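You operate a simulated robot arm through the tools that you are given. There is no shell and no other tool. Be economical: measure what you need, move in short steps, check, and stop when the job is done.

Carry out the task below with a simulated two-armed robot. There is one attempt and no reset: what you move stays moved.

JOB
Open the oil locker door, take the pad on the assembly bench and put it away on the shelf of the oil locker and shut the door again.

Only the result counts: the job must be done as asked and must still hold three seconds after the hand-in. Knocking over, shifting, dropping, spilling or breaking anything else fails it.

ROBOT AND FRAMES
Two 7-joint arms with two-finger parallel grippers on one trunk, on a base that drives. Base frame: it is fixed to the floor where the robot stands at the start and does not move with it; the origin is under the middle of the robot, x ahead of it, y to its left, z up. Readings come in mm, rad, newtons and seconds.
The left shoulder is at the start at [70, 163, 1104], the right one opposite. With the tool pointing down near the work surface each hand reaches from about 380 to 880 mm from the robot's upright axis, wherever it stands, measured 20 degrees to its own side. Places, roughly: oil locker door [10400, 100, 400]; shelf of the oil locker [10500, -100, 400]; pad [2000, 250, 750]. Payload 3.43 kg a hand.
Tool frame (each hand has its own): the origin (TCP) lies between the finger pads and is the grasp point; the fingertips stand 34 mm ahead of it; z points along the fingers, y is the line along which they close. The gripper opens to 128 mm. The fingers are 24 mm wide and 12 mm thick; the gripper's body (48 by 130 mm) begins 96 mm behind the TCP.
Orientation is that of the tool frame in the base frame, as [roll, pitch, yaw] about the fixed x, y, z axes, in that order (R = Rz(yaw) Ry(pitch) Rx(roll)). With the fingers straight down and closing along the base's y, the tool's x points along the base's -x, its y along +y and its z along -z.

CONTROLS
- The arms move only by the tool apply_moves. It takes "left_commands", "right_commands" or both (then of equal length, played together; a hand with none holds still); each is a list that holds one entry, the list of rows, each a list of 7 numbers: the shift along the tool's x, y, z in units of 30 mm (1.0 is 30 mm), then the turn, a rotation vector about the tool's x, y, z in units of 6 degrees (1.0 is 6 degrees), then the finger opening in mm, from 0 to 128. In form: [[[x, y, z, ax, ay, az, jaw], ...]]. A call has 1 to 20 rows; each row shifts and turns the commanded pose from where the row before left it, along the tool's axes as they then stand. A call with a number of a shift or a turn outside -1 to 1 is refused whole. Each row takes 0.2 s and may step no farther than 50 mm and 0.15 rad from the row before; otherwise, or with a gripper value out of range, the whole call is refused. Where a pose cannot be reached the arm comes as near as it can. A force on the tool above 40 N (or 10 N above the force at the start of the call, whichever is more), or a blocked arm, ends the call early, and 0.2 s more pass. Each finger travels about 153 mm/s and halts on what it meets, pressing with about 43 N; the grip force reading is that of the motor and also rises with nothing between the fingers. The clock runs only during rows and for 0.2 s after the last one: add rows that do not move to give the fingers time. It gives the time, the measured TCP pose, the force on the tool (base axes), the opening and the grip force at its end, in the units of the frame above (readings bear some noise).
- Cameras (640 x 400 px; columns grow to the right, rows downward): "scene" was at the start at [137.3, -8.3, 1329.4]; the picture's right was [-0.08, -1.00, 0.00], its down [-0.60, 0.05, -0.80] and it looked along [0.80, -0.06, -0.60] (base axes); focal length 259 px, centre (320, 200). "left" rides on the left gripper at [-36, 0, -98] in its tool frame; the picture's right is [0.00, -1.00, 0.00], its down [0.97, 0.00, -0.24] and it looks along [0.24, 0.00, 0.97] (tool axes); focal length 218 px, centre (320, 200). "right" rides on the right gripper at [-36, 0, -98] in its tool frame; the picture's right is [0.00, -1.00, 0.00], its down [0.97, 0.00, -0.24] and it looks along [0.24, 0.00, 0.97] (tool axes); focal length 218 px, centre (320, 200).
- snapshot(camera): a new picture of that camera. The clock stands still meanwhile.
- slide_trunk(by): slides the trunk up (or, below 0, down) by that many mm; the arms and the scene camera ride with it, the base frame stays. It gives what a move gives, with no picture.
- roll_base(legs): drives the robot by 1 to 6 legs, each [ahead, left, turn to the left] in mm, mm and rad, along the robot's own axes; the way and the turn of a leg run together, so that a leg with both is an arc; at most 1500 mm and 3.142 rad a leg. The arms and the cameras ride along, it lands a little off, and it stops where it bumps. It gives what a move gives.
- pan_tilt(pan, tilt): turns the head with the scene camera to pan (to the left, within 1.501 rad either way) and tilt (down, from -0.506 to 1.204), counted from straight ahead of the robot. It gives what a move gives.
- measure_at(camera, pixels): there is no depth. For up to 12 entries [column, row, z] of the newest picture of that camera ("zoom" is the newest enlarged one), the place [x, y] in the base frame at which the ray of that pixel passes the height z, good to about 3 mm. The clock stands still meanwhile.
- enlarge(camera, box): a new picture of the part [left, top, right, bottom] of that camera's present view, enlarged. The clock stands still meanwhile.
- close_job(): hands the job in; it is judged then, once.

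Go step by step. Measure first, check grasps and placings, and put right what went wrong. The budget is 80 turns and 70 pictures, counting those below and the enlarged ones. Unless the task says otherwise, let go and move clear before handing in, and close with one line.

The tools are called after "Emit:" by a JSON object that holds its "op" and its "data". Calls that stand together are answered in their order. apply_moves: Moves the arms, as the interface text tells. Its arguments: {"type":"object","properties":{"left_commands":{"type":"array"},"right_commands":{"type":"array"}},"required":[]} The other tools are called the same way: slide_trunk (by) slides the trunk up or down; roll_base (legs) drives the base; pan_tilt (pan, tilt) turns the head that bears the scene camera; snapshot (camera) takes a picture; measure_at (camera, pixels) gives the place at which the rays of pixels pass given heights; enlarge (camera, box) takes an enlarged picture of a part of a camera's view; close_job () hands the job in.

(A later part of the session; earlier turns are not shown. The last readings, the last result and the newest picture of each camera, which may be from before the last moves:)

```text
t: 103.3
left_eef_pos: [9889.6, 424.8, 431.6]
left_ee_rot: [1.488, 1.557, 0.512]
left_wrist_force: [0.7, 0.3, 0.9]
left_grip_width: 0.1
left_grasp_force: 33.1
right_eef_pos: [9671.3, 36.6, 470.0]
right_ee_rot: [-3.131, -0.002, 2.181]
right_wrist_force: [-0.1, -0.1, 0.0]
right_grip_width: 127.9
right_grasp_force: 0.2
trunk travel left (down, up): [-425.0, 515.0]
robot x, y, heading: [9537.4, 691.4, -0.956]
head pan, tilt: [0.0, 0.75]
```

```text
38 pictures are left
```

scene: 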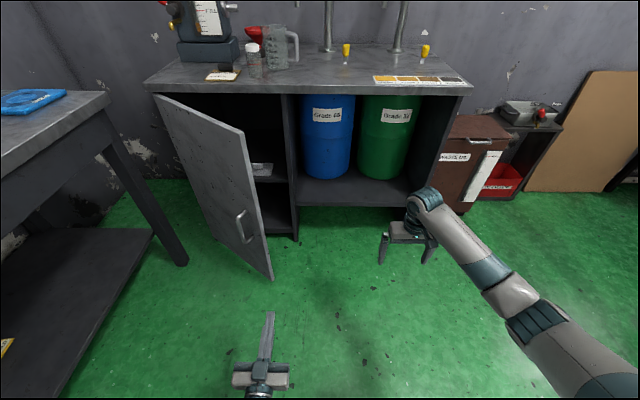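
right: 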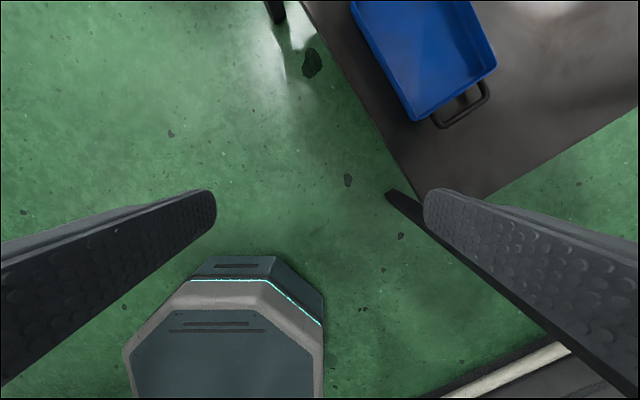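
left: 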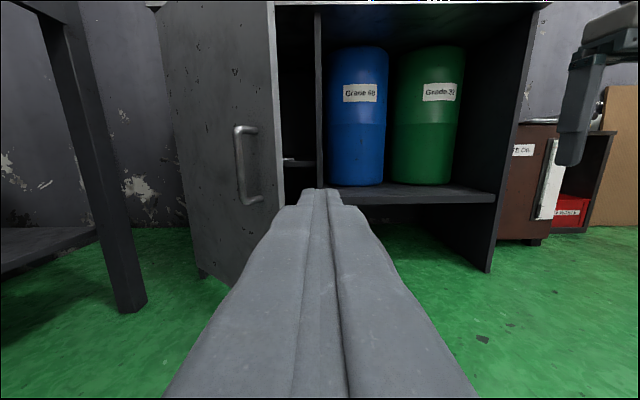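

The door's free edge is just left of my closed fingers' line (column 275). I'll advance past the edge by about 70 mm, then push it left along its arc.

Emit:
{"op": "apply_moves", "data": {"left_commands": [[[0, 0, 0.94, 0, 0, 0, 0], [0, 0, 0.94, 0, 0, 0, 0], [0, 0, 0.94, 0, 0, 0, 0], [0, 0, 0.94, 0, 0, 0, 0], [0, 0, 0.94, 0, 0, 0, 0], [0, 0, 0.94, 0, 0, 0, 0], [0, 0, 0.94, 0, 0, 0, 0], [0, 0, 0.94, 0, 0, 0, 0], [0, 0, 0.94, 0, 0, 0, 0], [0, 0, 0.94, 0, 0, 0, 0], [0, 0, 0.94, 0, 0, 0, 0], [0, 0, 0.94, 0, 0, 0, 0], [0, 0, 0.94, 0, 0, 0, 0], [0, 0, 0.94, 0, 0, 0, 0], [0, 0, 0, 0, 0, 0, 0]]]}}

Emit:
{"op": "apply_moves", "data": {"left_commands": [[[0, 0.9, -0.35, 0, 0, 0, 0], [0, 0.9, -0.35, 0, 0, 0, 0], [0, 0.9, -0.35, 0, 0, 0, 0], [0, 0.9, -0.35, 0, 0, 0, 0], [0, 0.9, -0.35, 0, 0, 0, 0], [0, 0.68, -0.47, 0, 0, 0, 0], [0, 0.68, -0.47, 0, 0, 0, 0], [0, 0.68, -0.47, 0, 0, 0, 0], [0, 0.74, -0.34, 0, 0, 0, 0], [0, 0.74, -0.34, 0, 0, 0, 0], [0, 0.74, -0.34, 0, 0, 0, 0], [0, 0.6, -0.18, 0, 0, 0, 0], [0, 0.6, -0.18, 0, 0, 0, 0], [0, 0, 0, 0, 0, 0, 0]]]}}

Emit:
{"op": "snapshot", "data": {"camera": "scene"}}

```text
t: 106.5
left_eef_pos: [10106.1, 95.1, 438.0]
left_ee_rot: [-1.118, 1.567, -2.078]
left_wrist_force: [0.1, 0.1, 0.2]
left_grip_width: 0.0
left_grasp_force: 32.5
right_eef_pos: [9666.4, 34.3, 468.3]
right_ee_rot: [3.141, -0.002, 2.182]
right_wrist_force: [0.5, 0.6, 1.5]
right_grip_width: 128.1
right_grasp_force: 0.0
trunk travel left (down, up): [-425.0, 515.0]
robot x, y, heading: [9535.0, 686.6, -0.964]
head pan, tilt: [0.0, 0.75]
```

```text
t: 109.5
left_eef_pos: [10274.7, 377.7, 434.0]
left_ee_rot: [-1.214, 1.569, -2.177]
left_wrist_force: [0.1, 0.5, 0.0]
left_grip_width: 0.3
left_grasp_force: 32.7
right_eef_pos: [9666.9, 35.1, 468.5]
right_ee_rot: [3.141, 0.0, 2.182]
right_wrist_force: [0.5, -0.1, -0.2]
right_grip_width: 128.2
right_grasp_force: 0.0
trunk travel left (down, up): [-425.0, 515.0]
robot x, y, heading: [9536.4, 688.5, -0.96]
head pan, tilt: [0.0, 0.75]
```

```text
37 pictures are left
```

scene: 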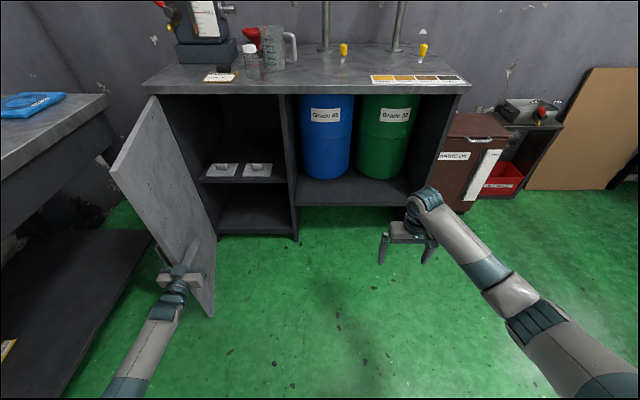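

The door is now open about 75°, and the shelf with two pads at (222,170) and (257,170) is fully visible. I'll retract the left hand and inspect the shelf.

Emit:
{"op": "enlarge", "data": {"camera": "scene", "box": [150, 90, 310, 240]}}

Emit:
{"op": "measure_at", "data": {"camera": "scene", "pixels": [[242, 176, 400], [272, 176, 400], [272, 164, 400], [246, 164, 400], [205, 176, 400], [204, 184, 390], [288, 183, 390], [290, 165, 400], [237, 176, 400], [213, 164, 400]]}}

Emit:
{"op": "apply_moves", "data": {"left_commands": [[[0, -0.5, -0.3, 0, 0, 0, 0], [0, -0.5, -0.5, 0, 0, 0, 0], [0, 0, -1, 0, 0, 0, 0], [0, 0, -1, 0, 0, 0, 0], [0, 0, -1, 0, 0, 0, 0], [0, -0.2, -1, 0, 0, 0, 0], [0, -0.2, -1, 0, 0, 0, 0], [0, -0.2, -1, 0, 0, 0, 0], [0, -0.2, -1, 0, 0, 0, 0]]]}}

```text
2.67 times, centred on (230, 165) of scene
```

zoom: 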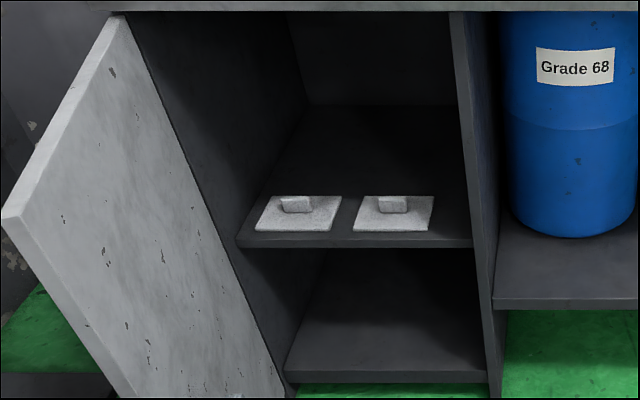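

```text
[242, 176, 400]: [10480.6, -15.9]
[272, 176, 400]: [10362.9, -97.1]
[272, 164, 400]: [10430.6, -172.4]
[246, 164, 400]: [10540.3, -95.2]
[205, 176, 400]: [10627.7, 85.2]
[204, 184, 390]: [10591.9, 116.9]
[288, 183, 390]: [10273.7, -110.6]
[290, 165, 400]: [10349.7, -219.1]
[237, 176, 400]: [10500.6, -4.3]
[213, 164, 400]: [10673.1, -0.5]
```

```text
t: 111.5
left_eef_pos: [10094.3, 539.9, 434.9]
left_ee_rot: [-0.818, 1.569, -1.775]
left_wrist_force: [-0.8, 0.4, 0.3]
left_grip_width: 0.2
left_grasp_force: 33.4
right_eef_pos: [9666.9, 35.5, 467.7]
right_ee_rot: [3.141, 0.001, 2.181]
right_wrist_force: [1.0, 0.5, -0.4]
right_grip_width: 128.2
right_grasp_force: 0.0
trunk travel left (down, up): [-425.0, 515.0]
robot x, y, heading: [9533.4, 687.3, -0.962]
head pan, tilt: [0.0, 0.75]
```

The shelf (z≈400) has free room only behind the two pads (v beyond their back edges). Now I pull the left hand inward, lift the trunk a bit, and retrace the route to the assembly bench.

Emit:
{"op": "apply_moves", "data": {"left_commands": [[[0, -0.95, -0.1, 0, 0, 0, 60], [0, -0.95, 0, 0, 0, 0, 60], [0, -0.95, 0, 0, 0, 0, 60], [0, -0.95, 0, 0, 0, 0, 60], [0, -0.95, 0, 0, 0, 0, 60]]]}}

Emit:
{"op": "roll_base", "data": {"legs": [[-490, 0, 0], [0, 0, 0.331], [-1450, 0, 0], [0, 0, 0.294]]}}

Emit:
{"op": "slide_trunk", "data": {"by": 390}}

```text
t: 112.7
left_eef_pos: [9978.0, 458.9, 435.4]
left_ee_rot: [-0.743, 1.567, -1.702]
left_wrist_force: [-0.1, 0.1, 0.6]
left_grip_width: 60.1
left_grasp_force: 0.0
right_eef_pos: [9666.6, 35.1, 468.7]
right_ee_rot: [3.138, 0.0, 2.182]
right_wrist_force: [-0.1, -0.5, 0.0]
right_grip_width: 127.7
right_grasp_force: 0.2
trunk travel left (down, up): [-425.0, 515.0]
robot x, y, heading: [9533.9, 687.5, -0.965]
head pan, tilt: [0.0, 0.75]
```

```text
t: 124.3
left_eef_pos: [8586.3, 2018.1, 434.2]
left_ee_rot: [-1.084, 1.567, -1.418]
left_wrist_force: [1.1, -1.0, 0.7]
left_grip_width: 60.4
left_grasp_force: 0.0
right_eef_pos: [8584.9, 1492.7, 467.9]
right_ee_rot: [-3.141, 0.0, 2.81]
right_wrist_force: [-0.1, -0.3, -0.5]
right_grip_width: 128.2
right_grasp_force: 0.0
trunk travel left (down, up): [-425.0, 515.0]
robot x, y, heading: [8094.0, 1941.3, -0.332]
head pan, tilt: [0.0, 0.75]
```

```text
t: 128.1
left_eef_pos: [8586.3, 2017.4, 823.9]
left_ee_rot: [-1.073, 1.57, -1.404]
left_wrist_force: [-0.5, 0.1, -0.7]
left_grip_width: 60.0
left_grasp_force: 0.0
right_eef_pos: [8586.2, 1492.1, 858.2]
right_ee_rot: [3.141, -0.004, 2.812]
right_wrist_force: [-1.3, -0.6, -0.3]
right_grip_width: 128.1
right_grasp_force: 0.1
trunk travel left (down, up): [-815.0, 125.0]
robot x, y, heading: [8094.2, 1944.7, -0.328]
head pan, tilt: [0.0, 0.75]
```

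Back at (8094,1945) as on the way out. I retrace backwards to the aisle.

Emit:
{"op": "roll_base", "data": {"legs": [[-1300, 0, 0], [-1300, 0, 0], [-1300, 80, 0], [0, 0, 0.93], [-1150, 20, 0], [-1150, 20, 0]]}}

Emit:
{"op": "slide_trunk", "data": {"by": 110}}

```text
t: 160.2
left_eef_pos: [2748.9, 2504.8, 824.0]
left_ee_rot: [-0.999, 1.568, -0.406]
left_wrist_force: [0.0, -0.5, -0.4]
left_grip_width: 59.9
left_grasp_force: 0.0
right_eef_pos: [3169.6, 2187.4, 858.2]
right_ee_rot: [-3.141, -0.001, -2.549]
right_wrist_force: [0.1, 0.6, -0.1]
right_grip_width: 128.0
right_grasp_force: 0.0
trunk travel left (down, up): [-815.0, 125.0]
robot x, y, heading: [2513.9, 2066.9, 0.59]
head pan, tilt: [0.0, 0.75]
```

```text
t: 161.7
left_eef_pos: [2751.2, 2504.7, 934.7]
left_ee_rot: [-1.073, 1.57, -0.48]
left_wrist_force: [-0.8, -0.5, 0.8]
left_grip_width: 60.0
left_grasp_force: 0.0
right_eef_pos: [3168.4, 2188.1, 968.3]
right_ee_rot: [-3.141, -0.002, -2.547]
right_wrist_force: [-0.2, 0.2, 0.1]
right_grip_width: 127.9
right_grasp_force: 0.1
trunk travel left (down, up): [-925.0, 15.0]
robot x, y, heading: [2511.8, 2067.3, 0.596]
head pan, tilt: [0.0, 0.75]
```

Back at (2512,2067). I'll go back along the aisle to stand opposite the pad and turn to face the bench.

Emit:
{"op": "roll_base", "data": {"legs": [[-1450, 0, 0], [-250, 0, 0], [0, 0, -1.555]]}}

Emit:
{"op": "snapshot", "data": {"camera": "scene"}}

```text
t: 174.0
left_eef_pos: [1560.2, 890.4, 935.6]
left_ee_rot: [-1.031, 1.57, -1.966]
left_wrist_force: [0.1, 0.0, 0.7]
left_grip_width: 60.1
left_grasp_force: 0.1
right_eef_pos: [1261.6, 459.2, 967.7]
right_ee_rot: [3.141, 0.0, 2.206]
right_wrist_force: [-0.6, -0.8, 1.5]
right_grip_width: 128.1
right_grasp_force: 0.0
trunk travel left (down, up): [-925.0, 15.0]
robot x, y, heading: [1112.2, 1108.2, -0.936]
head pan, tilt: [0.0, 0.75]
```

```text
35 pictures are left
```

scene: 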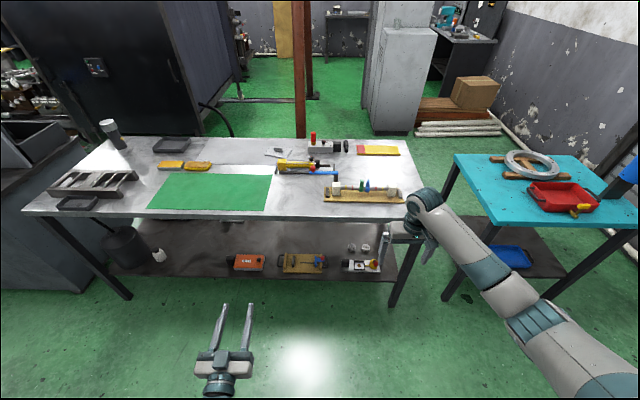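

The pad is at (278,152) on the bench. I'll enlarge it and measure the bench corner for height cross-checks.

Emit:
{"op": "enlarge", "data": {"camera": "scene", "box": [238, 125, 350, 195]}}

Emit:
{"op": "measure_at", "data": {"camera": "scene", "pixels": [[432, 217, 780], [432, 217, 800], [432, 217, 820], [22, 212, 800], [278, 154, 780], [278, 154, 800], [278, 154, 820], [401, 307, 0], [130, 297, 0]]}}

```text
5.71 times, centred on (294, 160) of scene
```

zoom: 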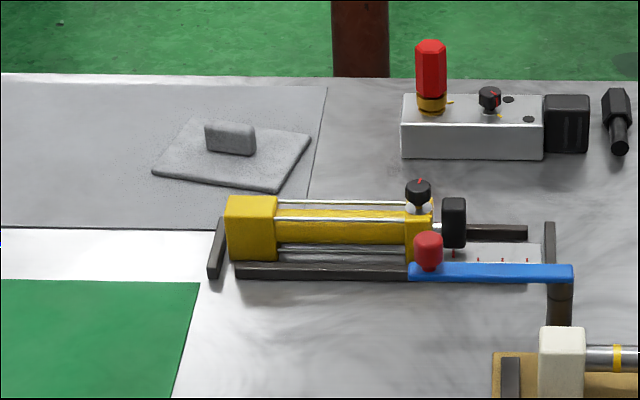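

```text
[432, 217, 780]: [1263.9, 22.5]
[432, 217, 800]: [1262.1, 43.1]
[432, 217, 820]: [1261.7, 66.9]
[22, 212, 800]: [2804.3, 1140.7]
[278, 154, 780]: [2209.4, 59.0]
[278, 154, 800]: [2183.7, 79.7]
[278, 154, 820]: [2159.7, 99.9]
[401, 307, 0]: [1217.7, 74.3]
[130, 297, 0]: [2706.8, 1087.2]
```

The pad lies near u≈1820, v≈1120, turned some 17° clockwise, with its tab on top; the bench top is about z 830–860. I'll tuck the right hand back and up, pitch the left hand 40° down and raise it, drive nearer, and check the base clearance.

Emit:
{"op": "apply_moves", "data": {"left_commands": [[[-0.5, 0, 0, 0, 0.95, 0, 90], [-0.5, 0, 0, 0, 0.95, 0, 90], [-0.5, 0, 0, 0, 0.95, 0, 90], [-0.5, 0, 0, 0, 0.95, 0, 90], [-0.5, 0, 0, 0, 0.95, 0, 90], [-0.5, 0, 0, 0, 0.95, 0, 90], [-0.5, 0, 0, 0, 0.95, 0, 90], [0, 0, 0, 0, 0, 0, 90]]], "right_commands": [[[1, 0, -0.5, 0, 0, 0, 128], [1, 0, -0.5, 0, 0, 0, 128], [1, 0, -0.5, 0, 0, 0, 128], [1, 0, -0.5, 0, 0, 0, 128], [1, 0, -0.5, 0, 0, 0, 128], [1, 0, -0.5, 0, 0, 0, 128], [1, 0, -0.5, 0, 0, 0, 128], [0, 0, 0, 0, 0, 0, 128]]]}}

Emit:
{"op": "roll_base", "data": {"legs": [[0, 0, -0.024], [420, 0, 0]]}}

Emit:
{"op": "pan_tilt", "data": {"pan": 0.0, "tilt": 1.2}}

Emit:
{"op": "snapshot", "data": {"camera": "scene"}}

Emit:
{"op": "snapshot", "data": {"camera": "left"}}

```text
t: 175.8
left_eef_pos: [1578.2, 867.3, 1033.0]
left_ee_rot: [-3.14, 0.874, 2.21]
left_wrist_force: [0.3, -0.7, -0.6]
left_grip_width: 90.1
left_grasp_force: 0.1
right_eef_pos: [1136.9, 628.5, 1073.4]
right_ee_rot: [3.141, 0.0, 2.207]
right_wrist_force: [-0.1, -0.4, 0.5]
right_grip_width: 128.3
right_grasp_force: 0.0
trunk travel left (down, up): [-925.0, 15.0]
robot x, y, heading: [1111.1, 1105.6, -0.936]
head pan, tilt: [0.0, 0.75]
```

```text
t: 178.8
left_eef_pos: [1811.3, 515.4, 1033.4]
left_ee_rot: [-3.141, 0.877, 2.185]
left_wrist_force: [0.1, -0.6, -0.8]
left_grip_width: 90.0
left_grasp_force: 0.0
right_eef_pos: [1364.0, 287.1, 1073.9]
right_ee_rot: [3.14, 0.0, 2.183]
right_wrist_force: [0.8, 0.7, -0.2]
right_grip_width: 128.0
right_grasp_force: 0.2
trunk travel left (down, up): [-925.0, 15.0]
robot x, y, heading: [1352.9, 765.3, -0.958]
head pan, tilt: [0.0, 0.75]
```

```text
t: 179.7
left_eef_pos: [1810.3, 514.9, 1033.5]
left_ee_rot: [-3.141, 0.875, 2.185]
left_wrist_force: [0.0, -0.7, 0.6]
left_grip_width: 89.9
left_grasp_force: 0.1
right_eef_pos: [1363.2, 287.7, 1073.8]
right_ee_rot: [3.138, 0.001, 2.183]
right_wrist_force: [0.1, 0.4, 0.4]
right_grip_width: 127.7
right_grasp_force: 0.1
trunk travel left (down, up): [-925.0, 15.0]
robot x, y, heading: [1355.6, 767.1, -0.961]
head pan, tilt: [0.0, 1.201]
```

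```text
33 pictures are left
```

scene: 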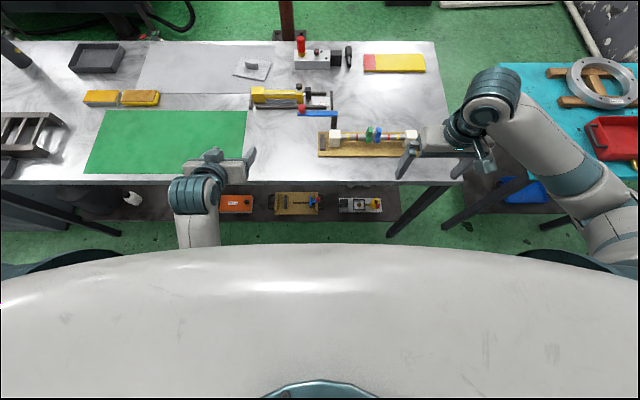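

```text
32 pictures are left
```

left: 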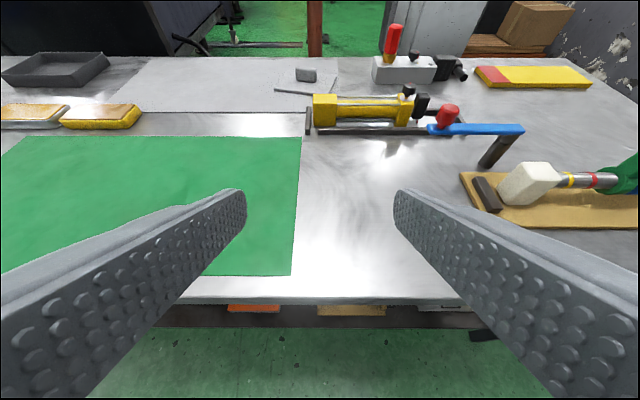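

Both pictures show the pad: scene (252,68), left camera tab at (306,76). Measure both at several heights to triangulate.

Emit:
{"op": "measure_at", "data": {"camera": "left", "pixels": [[306, 80, 820], [306, 80, 850], [306, 80, 880], [301, 275, 820], [291, 275, 850], [300, 137, 820], [300, 137, 850]]}}

Emit:
{"op": "enlarge", "data": {"camera": "scene", "box": [212, 45, 292, 95]}}

Emit:
{"op": "measure_at", "data": {"camera": "scene", "pixels": [[251, 67, 820], [251, 67, 850], [251, 67, 880], [247, 110, 820], [247, 110, 850], [238, 174, 820], [238, 174, 850], [234, 75, 850], [263, 81, 850], [271, 65, 850], [242, 59, 850]]}}

```text
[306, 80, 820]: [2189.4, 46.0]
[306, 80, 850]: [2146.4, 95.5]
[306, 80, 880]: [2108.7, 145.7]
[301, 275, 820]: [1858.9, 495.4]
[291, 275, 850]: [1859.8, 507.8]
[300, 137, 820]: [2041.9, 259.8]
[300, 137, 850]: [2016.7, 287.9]
```

```text
8.00 times, centred on (252, 70) of scene
```

zoom: 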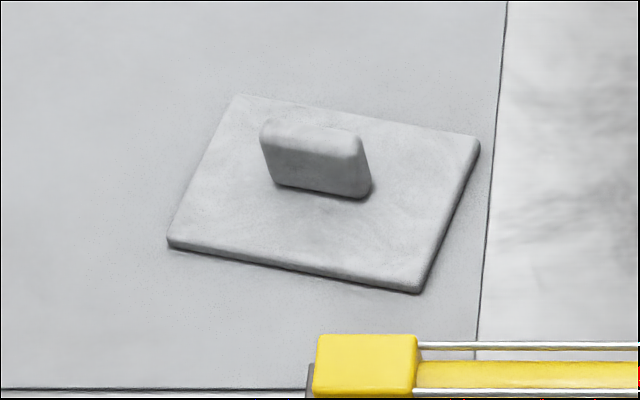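

```text
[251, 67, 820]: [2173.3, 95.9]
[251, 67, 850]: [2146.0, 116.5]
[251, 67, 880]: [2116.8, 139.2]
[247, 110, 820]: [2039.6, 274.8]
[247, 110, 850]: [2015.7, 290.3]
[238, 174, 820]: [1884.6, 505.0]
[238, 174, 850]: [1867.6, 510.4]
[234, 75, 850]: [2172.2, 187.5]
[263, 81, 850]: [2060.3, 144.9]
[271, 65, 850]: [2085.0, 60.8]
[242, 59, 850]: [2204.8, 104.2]
```

The bench top is about z 857 (views agree there), and the tab centre about (2126,128), z≈885, turned ~14° clockwise. I'll drive 150 mm closer, reach out above, and turn the hand.

Emit:
{"op": "roll_base", "data": {"legs": [[150, 0, 0]]}}

Emit:
{"op": "apply_moves", "data": {"left_commands": [[[-0.54, 0.12, 0.9, 0, 0, 0, 100], [-0.54, 0.12, 0.9, 0, 0, 0, 100], [-0.54, 0.12, 0.9, 0, 0, 0, 100], [-0.54, 0.12, 0.9, 0, 0, 0, 100], [-0.54, 0.12, 0.9, 0, 0, 0, 100], [-0.54, 0.12, 0.9, 0, 0, 0, 100], [-0.54, 0.12, 0.9, 0, 0, 0, 100], [-0.54, 0.12, 0.9, 0, 0, 0, 100], [0, 0, 0, 0.6, 0, 0.5, 100], [0, 0, 0, 0.6, 0, 0.5, 100], [0, 0, 0, 0.6, 0, 0.5, 100], [0, 0, 0, 0, 0, 0, 100]]]}}

Emit:
{"op": "snapshot", "data": {"camera": "left"}}

```text
t: 181.0
left_eef_pos: [1895.4, 393.7, 1033.6]
left_ee_rot: [-3.139, 0.875, 2.185]
left_wrist_force: [0.2, 0.0, -1.1]
left_grip_width: 90.0
left_grasp_force: 0.0
right_eef_pos: [1448.1, 166.8, 1074.2]
right_ee_rot: [-3.141, 0.003, 2.184]
right_wrist_force: [0.6, 0.0, 0.2]
right_grip_width: 127.9
right_grasp_force: 0.1
trunk travel left (down, up): [-925.0, 15.0]
robot x, y, heading: [1439.3, 644.0, -0.96]
head pan, tilt: [0.0, 1.201]
```

```text
t: 183.6
left_eef_pos: [2063.2, 205.7, 994.3]
left_ee_rot: [-3.138, 0.875, 1.941]
left_wrist_force: [0.4, 0.5, -0.5]
left_grip_width: 100.1
left_grasp_force: 0.1
right_eef_pos: [1448.5, 164.4, 1074.1]
right_ee_rot: [3.141, 0.0, 2.184]
right_wrist_force: [0.0, 0.0, -0.1]
right_grip_width: 128.3
right_grasp_force: 0.1
trunk travel left (down, up): [-925.0, 15.0]
robot x, y, heading: [1436.5, 648.0, -0.958]
head pan, tilt: [0.0, 1.201]
```

```text
30 pictures are left
```

left: 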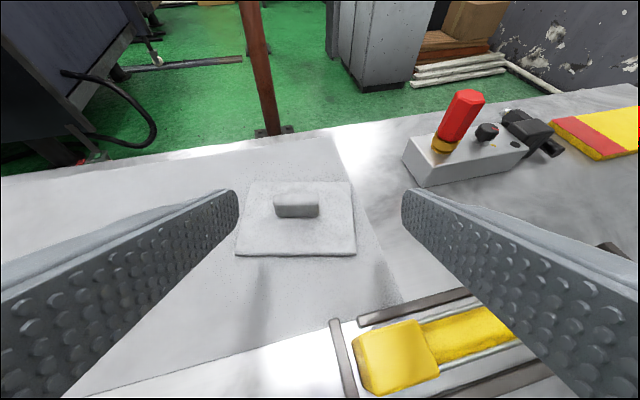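

The pad is now squared to the gripper, tab at (297,205), slightly left of centre. Measure it.

Emit:
{"op": "measure_at", "data": {"camera": "left", "pixels": [[297, 217, 868], [297, 201, 900], [237, 254, 864], [356, 254, 864], [351, 182, 868], [274, 217, 868], [319, 217, 868]]}}

Emit:
{"op": "enlarge", "data": {"camera": "left", "box": [220, 165, 380, 265]}}

```text
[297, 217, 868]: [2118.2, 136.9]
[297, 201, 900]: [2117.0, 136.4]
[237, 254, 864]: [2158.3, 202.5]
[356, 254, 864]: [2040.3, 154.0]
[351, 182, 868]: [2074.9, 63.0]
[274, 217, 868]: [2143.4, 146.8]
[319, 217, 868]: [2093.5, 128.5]
```

```text
4.00 times, centred on (300, 215) of left
```

zoom: 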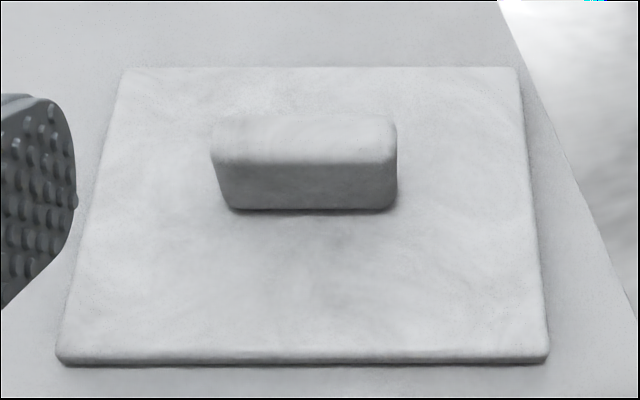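

The tab is about 50×16×23 mm, centre ≈(2120,129). I'll steepen the hand to 50°, centre over the tab and descend to just above.

Emit:
{"op": "apply_moves", "data": {"left_commands": [[[0, 0, 0, 0, 0.83, 0, 100], [0, 0, 0, 0, 0.83, 0, 100], [-0.681, 0.278, 0.571, 0, 0, 0, 100], [-0.681, 0.278, 0.571, 0, 0, 0, 100], [-0.681, 0.278, 0.571, 0, 0, 0, 100], [0.456, 0, 0.543, 0, 0, 0, 100], [0.456, 0, 0.543, 0, 0, 0, 100], [0.456, 0, 0.543, 0, 0, 0, 100], [0.456, 0, 0.543, 0, 0, 0, 100], [0, 0, 0, 0, 0, 0, 100]]]}}

Emit:
{"op": "snapshot", "data": {"camera": "left"}}

```text
t: 185.8
left_eef_pos: [2114.1, 140.4, 910.5]
left_ee_rot: [-3.139, 0.702, 1.939]
left_wrist_force: [0.5, -0.3, -0.2]
left_grip_width: 99.9
left_grasp_force: 0.1
right_eef_pos: [1449.4, 165.2, 1073.4]
right_ee_rot: [3.14, -0.002, 2.182]
right_wrist_force: [0.0, 0.9, -1.0]
right_grip_width: 128.0
right_grasp_force: 0.0
trunk travel left (down, up): [-925.0, 15.0]
robot x, y, heading: [1435.5, 641.4, -0.961]
head pan, tilt: [0.0, 1.201]
```

```text
28 pictures are left
```

left: 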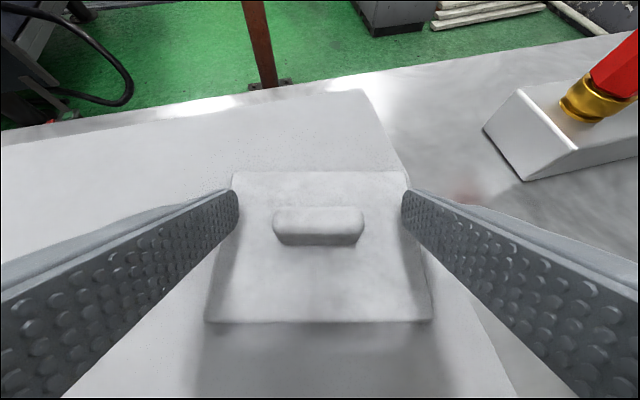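

The tab at (318,228) is centred between the fingers. Descend 7 mm and close.

Emit:
{"op": "apply_moves", "data": {"left_commands": [[[0.15, 0, 0.18, 0, 0, 0, 100], [0, 0, 0, 0, 0, 0, 70], [0, 0, 0, 0, 0, 0, 45], [0, 0, 0, 0, 0, 0, 35], [0, 0, 0, 0, 0, 0, 35]]]}}

Emit:
{"op": "snapshot", "data": {"camera": "left"}}

```text
t: 187.0
left_eef_pos: [2115.0, 137.5, 903.5]
left_ee_rot: [-3.139, 0.705, 1.94]
left_wrist_force: [-0.5, -2.5, 9.4]
left_grip_width: 48.7
left_grasp_force: 42.7
right_eef_pos: [1447.9, 165.6, 1072.5]
right_ee_rot: [3.139, 0.0, 2.184]
right_wrist_force: [1.2, -0.8, -0.5]
right_grip_width: 128.0
right_grasp_force: 0.1
trunk travel left (down, up): [-925.0, 15.0]
robot x, y, heading: [1436.6, 642.2, -0.961]
head pan, tilt: [0.0, 1.201]
```

```text
27 pictures are left
```

left: 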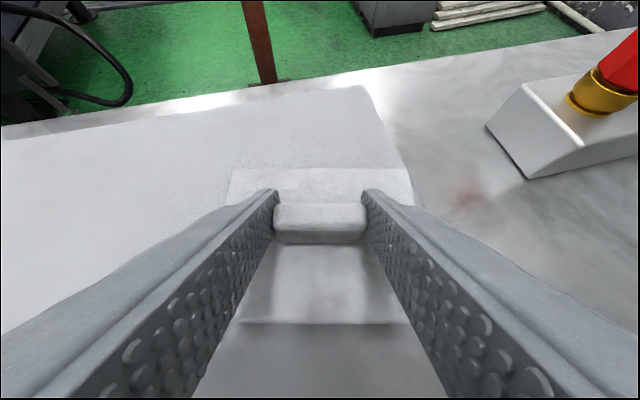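

Tab held (48.7 mm wide, 43 N). Lift 120 mm straight up and check.

Emit:
{"op": "apply_moves", "data": {"left_commands": [[[-0.2, 0, -0.25, 0, 0, 0, 35], [-0.4, 0, -0.5, 0, 0, 0, 35], [-0.45, 0, -0.52, 0, 0, 0, 35], [-0.45, 0, -0.52, 0, 0, 0, 35], [-0.45, 0, -0.52, 0, 0, 0, 35], [-0.45, 0, -0.52, 0, 0, 0, 35], [-0.2, 0, -0.25, 0, 0, 0, 35], [0, 0, 0, 0, 0, 0, 35]]]}}

Emit:
{"op": "snapshot", "data": {"camera": "left"}}

```text
t: 188.8
left_eef_pos: [2115.1, 139.5, 1024.1]
left_ee_rot: [-3.14, 0.701, 1.939]
left_wrist_force: [-0.1, 0.3, -0.4]
left_grip_width: 48.5
left_grasp_force: 42.7
right_eef_pos: [1449.9, 165.3, 1072.4]
right_ee_rot: [3.14, -0.001, 2.183]
right_wrist_force: [0.4, 0.0, -0.6]
right_grip_width: 128.1
right_grasp_force: 0.0
trunk travel left (down, up): [-925.0, 15.0]
robot x, y, heading: [1435.8, 643.9, -0.964]
head pan, tilt: [0.0, 1.201]
```

```text
26 pictures are left
```

left: 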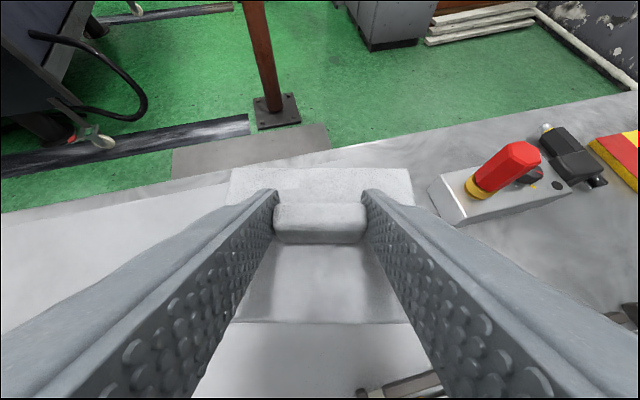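

The pad is held level. I'll back off from the bench with the hand high, draw the hand in and square it.

Emit:
{"op": "roll_base", "data": {"legs": [[-570, 0, 0]]}}

Emit:
{"op": "apply_moves", "data": {"left_commands": [[[0, 0, 0, -0.5, 0, -0.6, 35], [0, 0, 0, -0.5, 0, -0.6, 35], [0, 0, 0, -0.5, 0, -0.6, 35], [0.715, -0.1, -0.6, 0, 0, 0, 35], [0.715, -0.1, -0.6, 0, 0, 0, 35], [0.715, -0.1, -0.6, 0, 0, 0, 35], [0.715, -0.1, -0.6, 0, 0, 0, 35], [0.715, -0.1, -0.6, 0, 0, 0, 35], [0.715, -0.1, -0.6, 0, 0, 0, 35], [0.715, -0.1, -0.6, 0, 0, 0, 35], [0.715, -0.1, -0.6, 0, 0, 0, 35], [0.715, -0.1, -0.6, 0, 0, 0, 35], [0.715, -0.1, -0.6, 0, 0, 0, 35], [0.715, -0.1, -0.6, 0, 0, 0, 35], [0, 0, 0, 0, 0, 0, 35]]]}}

Emit:
{"op": "roll_base", "data": {"legs": [[0, 0, 1.56], [1450, 0, 0], [250, 0, 0]]}}

```text
t: 192.1
left_eef_pos: [1791.8, 598.7, 1021.7]
left_ee_rot: [-3.138, 0.699, 1.938]
left_wrist_force: [0.3, -0.5, 0.0]
left_grip_width: 48.7
left_grasp_force: 43.3
right_eef_pos: [1125.7, 624.8, 1073.4]
right_ee_rot: [-3.141, -0.002, 2.181]
right_wrist_force: [-0.9, 0.3, 0.2]
right_grip_width: 127.9
right_grasp_force: 0.1
trunk travel left (down, up): [-925.0, 15.0]
robot x, y, heading: [1117.4, 1106.2, -0.969]
head pan, tilt: [0.0, 1.201]
```

```text
t: 195.2
left_eef_pos: [1589.2, 832.5, 1022.8]
left_ee_rot: [-3.138, 0.699, 2.184]
left_wrist_force: [-1.1, 0.1, -0.4]
left_grip_width: 48.5
left_grasp_force: 42.6
right_eef_pos: [1125.1, 625.8, 1072.9]
right_ee_rot: [3.141, -0.001, 2.179]
right_wrist_force: [0.2, -0.1, 0.0]
right_grip_width: 128.2
right_grasp_force: 0.0
trunk travel left (down, up): [-925.0, 15.0]
robot x, y, heading: [1115.0, 1100.5, -0.965]
head pan, tilt: [0.0, 1.201]
```

```text
t: 207.7
left_eef_pos: [2813.6, 2518.2, 1022.9]
left_ee_rot: [-3.136, 0.702, -2.554]
left_wrist_force: [-0.5, 0.6, -1.0]
left_grip_width: 48.7
left_grasp_force: 42.9
right_eef_pos: [3009.6, 2050.0, 1072.9]
right_ee_rot: [3.14, 0.001, -2.556]
right_wrist_force: [-0.2, -0.4, 0.5]
right_grip_width: 128.1
right_grasp_force: 0.1
trunk travel left (down, up): [-925.0, 15.0]
robot x, y, heading: [2530.1, 2050.4, 0.585]
head pan, tilt: [0.0, 1.201]
```

All as planned; pad still held. Continue the retraced route to the locker area.

Emit:
{"op": "roll_base", "data": {"legs": [[1134, -14, 0], [1134, -14, 0], [0, 0, -0.93], [1300, 0, 0], [1300, 0, 0], [1290, 0, 0]]}}

Emit:
{"op": "pan_tilt", "data": {"pan": 0.0, "tilt": 0.75}}

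```text
t: 239.8
left_eef_pos: [8659.1, 2015.2, 1022.8]
left_ee_rot: [-3.136, 0.702, 2.793]
left_wrist_force: [0.2, 0.4, -0.7]
left_grip_width: 48.8
left_grasp_force: 42.7
right_eef_pos: [8396.6, 1580.9, 1073.3]
right_ee_rot: [-3.141, 0.0, 2.792]
right_wrist_force: [0.4, 0.1, -0.1]
right_grip_width: 127.9
right_grasp_force: 0.0
trunk travel left (down, up): [-925.0, 15.0]
robot x, y, heading: [8113.5, 1970.1, -0.355]
head pan, tilt: [0.0, 1.201]
```

```text
t: 240.7
left_eef_pos: [8658.3, 2014.6, 1022.0]
left_ee_rot: [-3.138, 0.699, 2.792]
left_wrist_force: [0.5, 0.4, 0.0]
left_grip_width: 48.8
left_grasp_force: 42.9
right_eef_pos: [8396.6, 1581.3, 1073.4]
right_ee_rot: [3.14, -0.002, 2.79]
right_wrist_force: [-0.2, -0.4, 0.2]
right_grip_width: 128.2
right_grasp_force: 0.0
trunk travel left (down, up): [-925.0, 15.0]
robot x, y, heading: [8112.9, 1968.3, -0.354]
head pan, tilt: [0.0, 0.75]
```

At (8113,1968). Next legs bring me in front of the locker at about 1.5 m for a fresh look.

Emit:
{"op": "roll_base", "data": {"legs": [[0, 0, -0.299], [1439, 0, 0], [0, 0, -0.309], [350, 0, 0]]}}

Emit:
{"op": "slide_trunk", "data": {"by": -400}}

Emit:
{"op": "snapshot", "data": {"camera": "scene"}}

```text
t: 251.7
left_eef_pos: [9940.0, 541.7, 1023.3]
left_ee_rot: [-3.138, 0.702, 2.189]
left_wrist_force: [-0.6, -0.2, -0.5]
left_grip_width: 48.8
left_grasp_force: 42.4
right_eef_pos: [9477.1, 333.1, 1074.0]
right_ee_rot: [3.139, 0.0, 2.186]
right_wrist_force: [0.2, 0.0, 0.3]
right_grip_width: 128.2
right_grasp_force: 0.0
trunk travel left (down, up): [-925.0, 15.0]
robot x, y, heading: [9463.4, 807.3, -0.954]
head pan, tilt: [0.0, 0.75]
```

```text
t: 255.5
left_eef_pos: [9940.0, 541.6, 622.2]
left_ee_rot: [-3.14, 0.701, 2.189]
left_wrist_force: [-0.9, -0.9, -0.8]
left_grip_width: 48.5
left_grasp_force: 42.8
right_eef_pos: [9477.3, 333.0, 673.7]
right_ee_rot: [3.138, -0.003, 2.188]
right_wrist_force: [-0.3, -0.7, 0.2]
right_grip_width: 127.6
right_grasp_force: 0.2
trunk travel left (down, up): [-525.0, 415.0]
robot x, y, heading: [9463.9, 814.0, -0.956]
head pan, tilt: [0.0, 0.75]
```

```text
25 pictures are left
```

scene: 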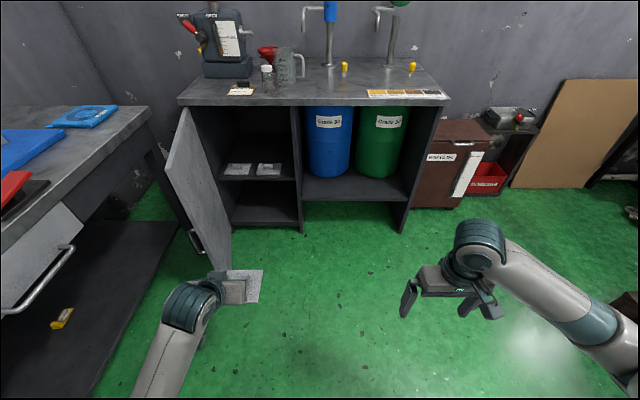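

The door stays open and the pad is in hand. Enlarging the shelf to measure free space behind the two pads.

Emit:
{"op": "enlarge", "data": {"camera": "scene", "box": [180, 95, 310, 235]}}

Emit:
{"op": "measure_at", "data": {"camera": "scene", "pixels": [[221, 178, 410], [296, 180, 410], [259, 174, 410], [282, 174, 410], [280, 164, 410], [225, 174, 410], [247, 174, 410], [237, 143, 410], [290, 143, 410], [240, 224, 90], [297, 224, 90]]}}

```text
2.86 times, centred on (245, 165) of scene
```

zoom: 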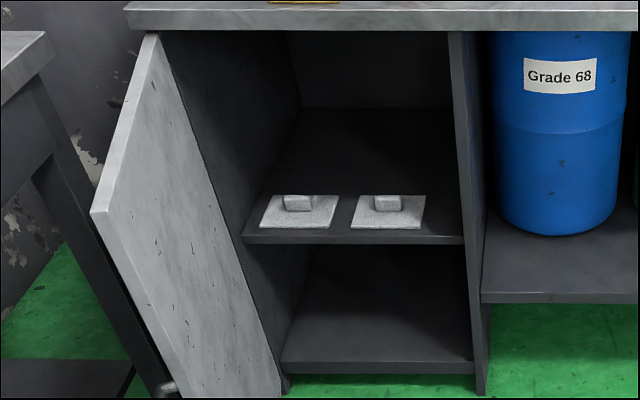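

```text
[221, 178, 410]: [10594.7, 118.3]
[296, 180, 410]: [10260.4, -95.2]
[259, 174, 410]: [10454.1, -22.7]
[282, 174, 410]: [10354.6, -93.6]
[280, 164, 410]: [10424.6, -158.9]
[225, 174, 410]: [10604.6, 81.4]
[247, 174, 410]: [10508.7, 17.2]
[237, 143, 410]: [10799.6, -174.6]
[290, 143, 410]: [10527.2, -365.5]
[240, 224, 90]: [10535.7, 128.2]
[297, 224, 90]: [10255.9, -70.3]
```

Shelf is about 470 mm deep; behind the pads (back edge v≈6100) there is ample room. I lower the trunk for a level forearm, lift the hand to z≈530, and drive closer.

Emit:
{"op": "slide_trunk", "data": {"by": -290}}

Emit:
{"op": "apply_moves", "data": {"left_commands": [[[-0.6, 0.2, -0.72, 0, 0, 0, 35], [-0.6, 0.2, -0.72, 0, 0, 0, 35], [-0.6, 0.2, -0.72, 0, 0, 0, 35], [-0.6, 0.2, -0.72, 0, 0, 0, 35], [-0.6, 0.2, -0.72, 0, 0, 0, 35], [-0.6, 0.2, -0.72, 0, 0, 0, 35], [-0.6, 0.2, -0.72, 0, 0, 0, 35], [0, 0, 0, 0, 0, 0, 35]]]}}

Emit:
{"op": "roll_base", "data": {"legs": [[0, 0, -0.005], [430, -25, 0]]}}

Emit:
{"op": "snapshot", "data": {"camera": "left"}}

Emit:
{"op": "snapshot", "data": {"camera": "scene"}}

```text
t: 258.4
left_eef_pos: [9940.6, 542.2, 332.4]
left_ee_rot: [-3.139, 0.7, 2.189]
left_wrist_force: [0.8, 0.1, -0.6]
left_grip_width: 48.7
left_grasp_force: 43.3
right_eef_pos: [9478.9, 333.6, 383.8]
right_ee_rot: [3.141, -0.002, 2.185]
right_wrist_force: [0.1, -0.9, -0.2]
right_grip_width: 128.0
right_grasp_force: 0.1
trunk travel left (down, up): [-235.0, 705.0]
robot x, y, heading: [9467.4, 813.3, -0.956]
head pan, tilt: [0.0, 0.75]
```

```text
t: 260.2
left_eef_pos: [9995.6, 542.4, 518.6]
left_ee_rot: [-3.137, 0.698, 2.188]
left_wrist_force: [0.6, -0.8, -1.0]
left_grip_width: 48.7
left_grasp_force: 43.1
left hand out of reach, approached as far as the arm can: row 4, 5, 6, 7
right_eef_pos: [9478.1, 332.7, 382.9]
right_ee_rot: [3.141, -0.002, 2.187]
right_wrist_force: [0.0, 0.4, -0.7]
right_grip_width: 127.8
right_grasp_force: 0.0
trunk travel left (down, up): [-235.0, 705.0]
robot x, y, heading: [9465.1, 810.0, -0.959]
head pan, tilt: [0.0, 0.75]
```

```text
t: 263.0
left_eef_pos: [10206.2, 198.7, 511.4]
left_ee_rot: [-3.135, 0.686, 2.187]
left_wrist_force: [0.3, 0.6, -0.2]
left_grip_width: 48.9
left_grasp_force: 43.0
right_eef_pos: [9693.6, -15.7, 382.3]
right_ee_rot: [3.141, -0.002, 2.192]
right_wrist_force: [-0.5, -0.4, 0.2]
right_grip_width: 127.9
right_grasp_force: 0.1
trunk travel left (down, up): [-235.0, 705.0]
robot x, y, heading: [9678.4, 461.5, -0.953]
head pan, tilt: [0.0, 0.75]
stopped in leg 2: the robot was blocked; the commanded pose is now the measured one
```

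```text
23 pictures are left
```

left: 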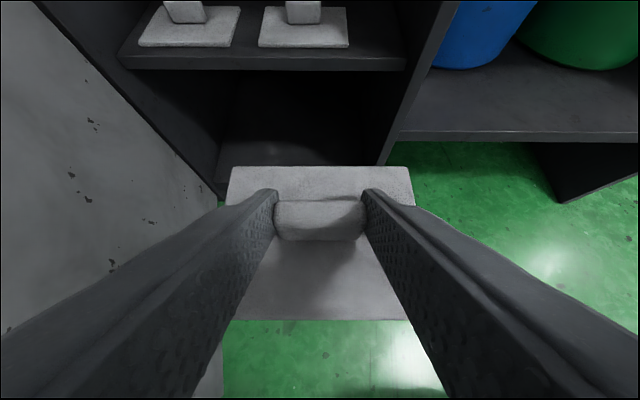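

```text
22 pictures are left
```

scene: 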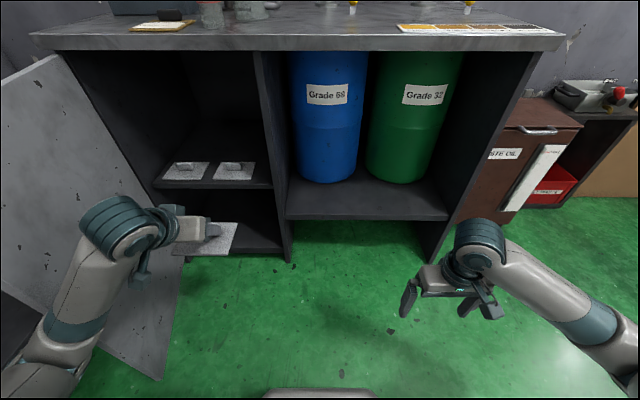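

The base was blocked near the end, probably by the left elbow against the open door. I'll back 220 mm and stretch the arm forward instead, so it enters straight.

Emit:
{"op": "roll_base", "data": {"legs": [[-220, 0, 0]]}}

Emit:
{"op": "apply_moves", "data": {"left_commands": [[[-0.69, 0, 0.576, 0, 0, 0, 35], [-0.69, 0, 0.576, 0, 0, 0, 35], [-0.69, 0, 0.576, 0, 0, 0, 35], [-0.69, 0, 0.576, 0, 0, 0, 35], [-0.69, 0, 0.576, 0, 0, 0, 35], [-0.69, 0, 0.576, 0, 0, 0, 35], [-0.69, 0, 0.576, 0, 0, 0, 35], [-0.69, 0, 0.576, 0, 0, 0, 35], [-0.69, 0, 0.576, 0, 0, 0, 35], [-0.42, 0, -0.5, 0, 0, 0, 35], [0, 0, 0, 0, 0, 0, 35]]]}}

Emit:
{"op": "snapshot", "data": {"camera": "scene"}}

```text
t: 264.7
left_eef_pos: [10078.7, 376.9, 512.2]
left_ee_rot: [-3.138, 0.686, 2.184]
left_wrist_force: [-0.8, -0.6, -0.4]
left_grip_width: 48.6
left_grasp_force: 42.2
right_eef_pos: [9565.8, 164.4, 381.8]
right_ee_rot: [3.141, -0.001, 2.189]
right_wrist_force: [0.6, -0.3, -0.5]
right_grip_width: 127.9
right_grasp_force: 0.1
trunk travel left (down, up): [-235.0, 705.0]
robot x, y, heading: [9550.7, 642.7, -0.954]
head pan, tilt: [0.0, 0.75]
```

```text
t: 267.1
left_eef_pos: [10217.3, 178.6, 529.8]
left_ee_rot: [-3.136, 0.687, 2.187]
left_wrist_force: [-0.5, 0.3, -0.6]
left_grip_width: 48.7
left_grasp_force: 42.6
right_eef_pos: [9564.5, 164.6, 383.3]
right_ee_rot: [3.14, -0.002, 2.19]
right_wrist_force: [0.2, 0.3, 0.2]
right_grip_width: 127.9
right_grasp_force: 0.1
trunk travel left (down, up): [-235.0, 705.0]
robot x, y, heading: [9548.2, 644.7, -0.954]
head pan, tilt: [0.0, 0.75]
```

```text
21 pictures are left
```

scene: 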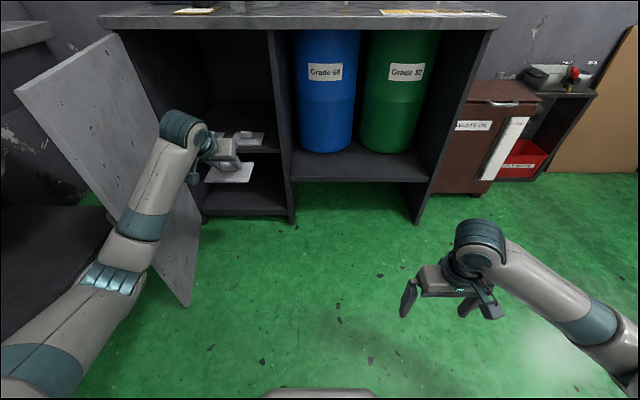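

The left elbow bulges outwards and would brush the door; so I'll stand further right and turn 0.2 rad left, so the arm enters clear of it. Right hand is tucked away first.

Emit:
{"op": "apply_moves", "data": {"right_commands": [[[0.9, -0.75, 0, 0, 0, 0, 128], [0.9, -0.75, 0, 0, 0, 0, 128], [0.9, -0.75, 0, 0, 0, 0, 128], [0.9, -0.75, 0, 0, 0, 0, 128], [0.9, -0.75, 0, 0, 0, 0, 128], [0, 0, 0, 0, 0, 0, 128]]]}}

Emit:
{"op": "roll_base", "data": {"legs": [[0, -150, 0], [0, 0, 0.192]]}}

Emit:
{"op": "snapshot", "data": {"camera": "left"}}

Emit:
{"op": "snapshot", "data": {"camera": "scene"}}

```text
t: 268.5
left_eef_pos: [10218.0, 177.8, 528.6]
left_ee_rot: [-3.137, 0.686, 2.187]
left_wrist_force: [0.4, 0.9, -0.6]
left_grip_width: 48.7
left_grasp_force: 43.8
right_eef_pos: [9400.5, 175.8, 366.4]
right_ee_rot: [3.14, -0.001, 2.191]
right_wrist_force: [0.2, -0.1, -0.5]
right_grip_width: 128.0
right_grasp_force: 0.0
right hand out of reach, approached as far as the arm can: row 3, 4, 5
trunk travel left (down, up): [-235.0, 705.0]
robot x, y, heading: [9550.7, 640.9, -0.951]
head pan, tilt: [0.0, 0.75]
```

```text
t: 270.6
left_eef_pos: [10172.4, 227.5, 528.0]
left_ee_rot: [-3.136, 0.686, 2.378]
left_wrist_force: [0.3, 0.2, 0.1]
left_grip_width: 48.5
left_grasp_force: 43.4
right_eef_pos: [9369.7, 70.2, 365.9]
right_ee_rot: [3.14, -0.005, 2.379]
right_wrist_force: [-0.1, 0.1, -0.1]
right_grip_width: 128.1
right_grasp_force: 0.1
trunk travel left (down, up): [-235.0, 705.0]
robot x, y, heading: [9428.3, 557.8, -0.761]
head pan, tilt: [0.0, 0.75]
```

```text
20 pictures are left
```

left: 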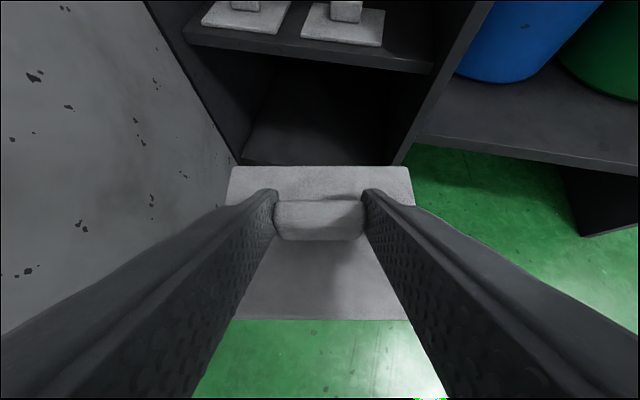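

```text
19 pictures are left
```

scene: 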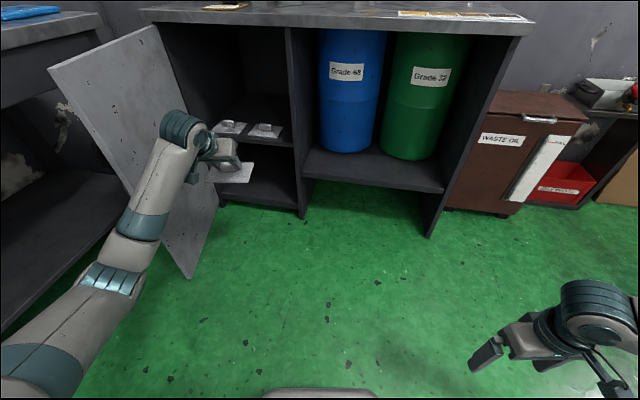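

Now both views see the shelf; I'll triangulate the shelf height and the pads' positions.

Emit:
{"op": "enlarge", "data": {"camera": "scene", "box": [190, 90, 310, 165]}}

Emit:
{"op": "measure_at", "data": {"camera": "left", "pixels": [[381, 47, 400], [381, 47, 420], [381, 47, 440], [433, 73, 400], [433, 73, 420], [433, 73, 440], [184, 36, 420], [385, 10, 420], [303, 36, 420], [277, 36, 420]]}}

```text
5.33 times, centred on (250, 128) of scene
```

zoom: 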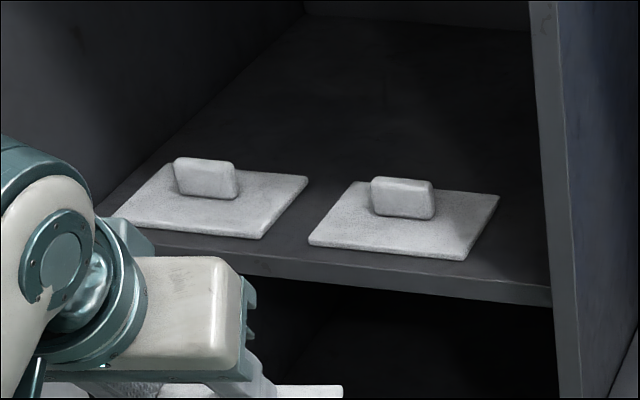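

```text
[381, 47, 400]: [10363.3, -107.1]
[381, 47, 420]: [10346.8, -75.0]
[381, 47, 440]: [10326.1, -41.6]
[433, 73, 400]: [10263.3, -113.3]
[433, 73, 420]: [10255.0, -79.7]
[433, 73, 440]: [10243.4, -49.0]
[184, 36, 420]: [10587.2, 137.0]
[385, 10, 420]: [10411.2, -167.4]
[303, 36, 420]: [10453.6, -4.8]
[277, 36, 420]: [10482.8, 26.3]
```

Emit:
{"op": "measure_at", "data": {"camera": "zoom", "pixels": [[466, 260, 400], [466, 260, 420], [466, 260, 440], [552, 303, 400], [552, 303, 420], [552, 303, 440], [498, 195, 420], [310, 243, 420], [262, 238, 420], [404, 180, 450], [530, 30, 420], [305, 15, 420]]}}

```text
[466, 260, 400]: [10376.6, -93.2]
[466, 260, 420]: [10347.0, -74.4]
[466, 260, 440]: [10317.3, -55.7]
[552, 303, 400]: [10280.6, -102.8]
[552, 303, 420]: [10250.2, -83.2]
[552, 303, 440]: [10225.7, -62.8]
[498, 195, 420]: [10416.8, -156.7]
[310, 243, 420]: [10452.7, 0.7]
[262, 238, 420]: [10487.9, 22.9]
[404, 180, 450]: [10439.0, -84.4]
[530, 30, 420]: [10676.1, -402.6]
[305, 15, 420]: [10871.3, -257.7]
```

Both views agree at z=420 for the shelf surface; front pads span v 5990–6100. Target TCP for my pad is about (10510,-223), well behind them. I drive 400 mm straight in and check.

Emit:
{"op": "roll_base", "data": {"legs": [[391, -78, 0]]}}

Emit:
{"op": "snapshot", "data": {"camera": "scene"}}

Emit:
{"op": "snapshot", "data": {"camera": "left"}}

```text
t: 273.1
left_eef_pos: [10397.7, -100.9, 527.5]
left_ee_rot: [-3.137, 0.686, 2.372]
left_wrist_force: [-0.8, 0.1, -0.9]
left_grip_width: 48.6
left_grasp_force: 42.5
right_eef_pos: [9596.5, -255.7, 367.0]
right_ee_rot: [3.141, -0.002, 2.378]
right_wrist_force: [0.5, 0.1, 0.0]
right_grip_width: 127.9
right_grasp_force: 0.1
trunk travel left (down, up): [-235.0, 705.0]
robot x, y, heading: [9654.4, 234.7, -0.765]
head pan, tilt: [0.0, 0.75]
```

```text
17 pictures are left
```

scene: 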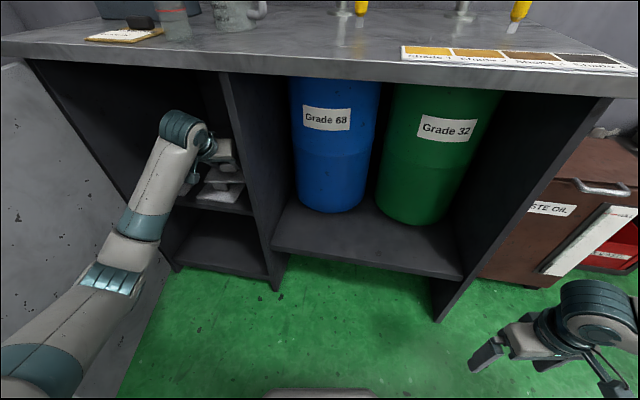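

```text
16 pictures are left
```

left: 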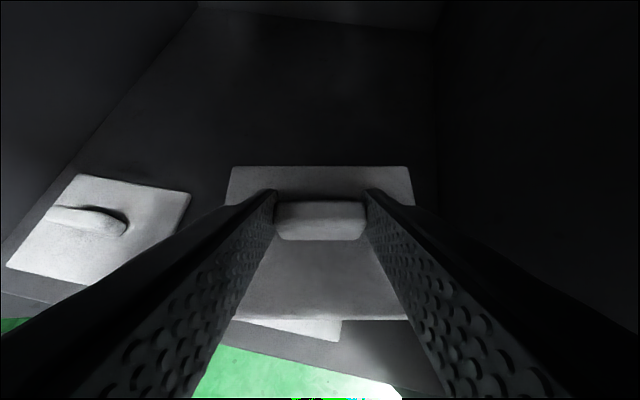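

The hand is inside over the front pads, clear of both walls. Drive another 90 mm and extend 76 mm.

Emit:
{"op": "roll_base", "data": {"legs": [[92, 5, 0]]}}

Emit:
{"op": "apply_moves", "data": {"left_commands": [[[-0.65, -0.15, 0.54, 0, 0, 0, 35], [-0.65, -0.15, 0.54, 0, 0, 0, 35], [-0.65, -0.15, 0.54, 0, 0, 0, 35], [0, 0, 0, 0, 0, 0, 35]]]}}

Emit:
{"op": "snapshot", "data": {"camera": "left"}}

```text
t: 274.2
left_eef_pos: [10467.2, -161.5, 528.2]
left_ee_rot: [-3.137, 0.687, 2.375]
left_wrist_force: [0.3, -0.2, -0.2]
left_grip_width: 49.0
left_grasp_force: 43.1
right_eef_pos: [9664.8, -314.6, 366.2]
right_ee_rot: [3.138, -0.005, 2.378]
right_wrist_force: [0.0, 0.0, 0.4]
right_grip_width: 128.1
right_grasp_force: 0.2
trunk travel left (down, up): [-235.0, 705.0]
robot x, y, heading: [9728.6, 171.2, -0.766]
head pan, tilt: [0.0, 0.75]
```

```text
t: 275.2
left_eef_pos: [10513.1, -223.0, 528.8]
left_ee_rot: [-3.135, 0.685, 2.376]
left_wrist_force: [0.9, 0.1, -0.4]
left_grip_width: 48.7
left_grasp_force: 43.2
right_eef_pos: [9665.0, -316.8, 365.7]
right_ee_rot: [3.139, -0.005, 2.379]
right_wrist_force: [0.1, 0.3, -0.5]
right_grip_width: 128.0
right_grasp_force: 0.1
trunk travel left (down, up): [-235.0, 705.0]
robot x, y, heading: [9726.7, 172.2, -0.763]
head pan, tilt: [0.0, 0.75]
```

```text
15 pictures are left
```

left: 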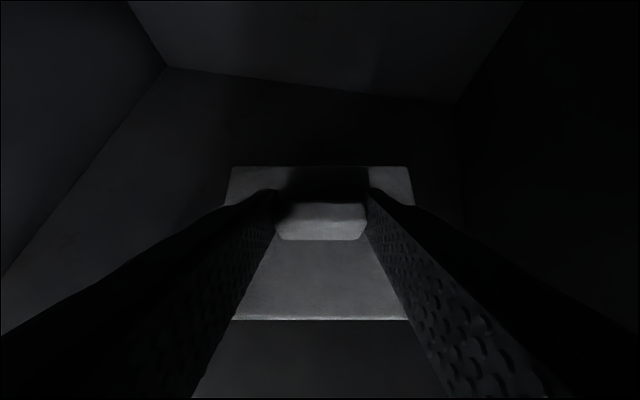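

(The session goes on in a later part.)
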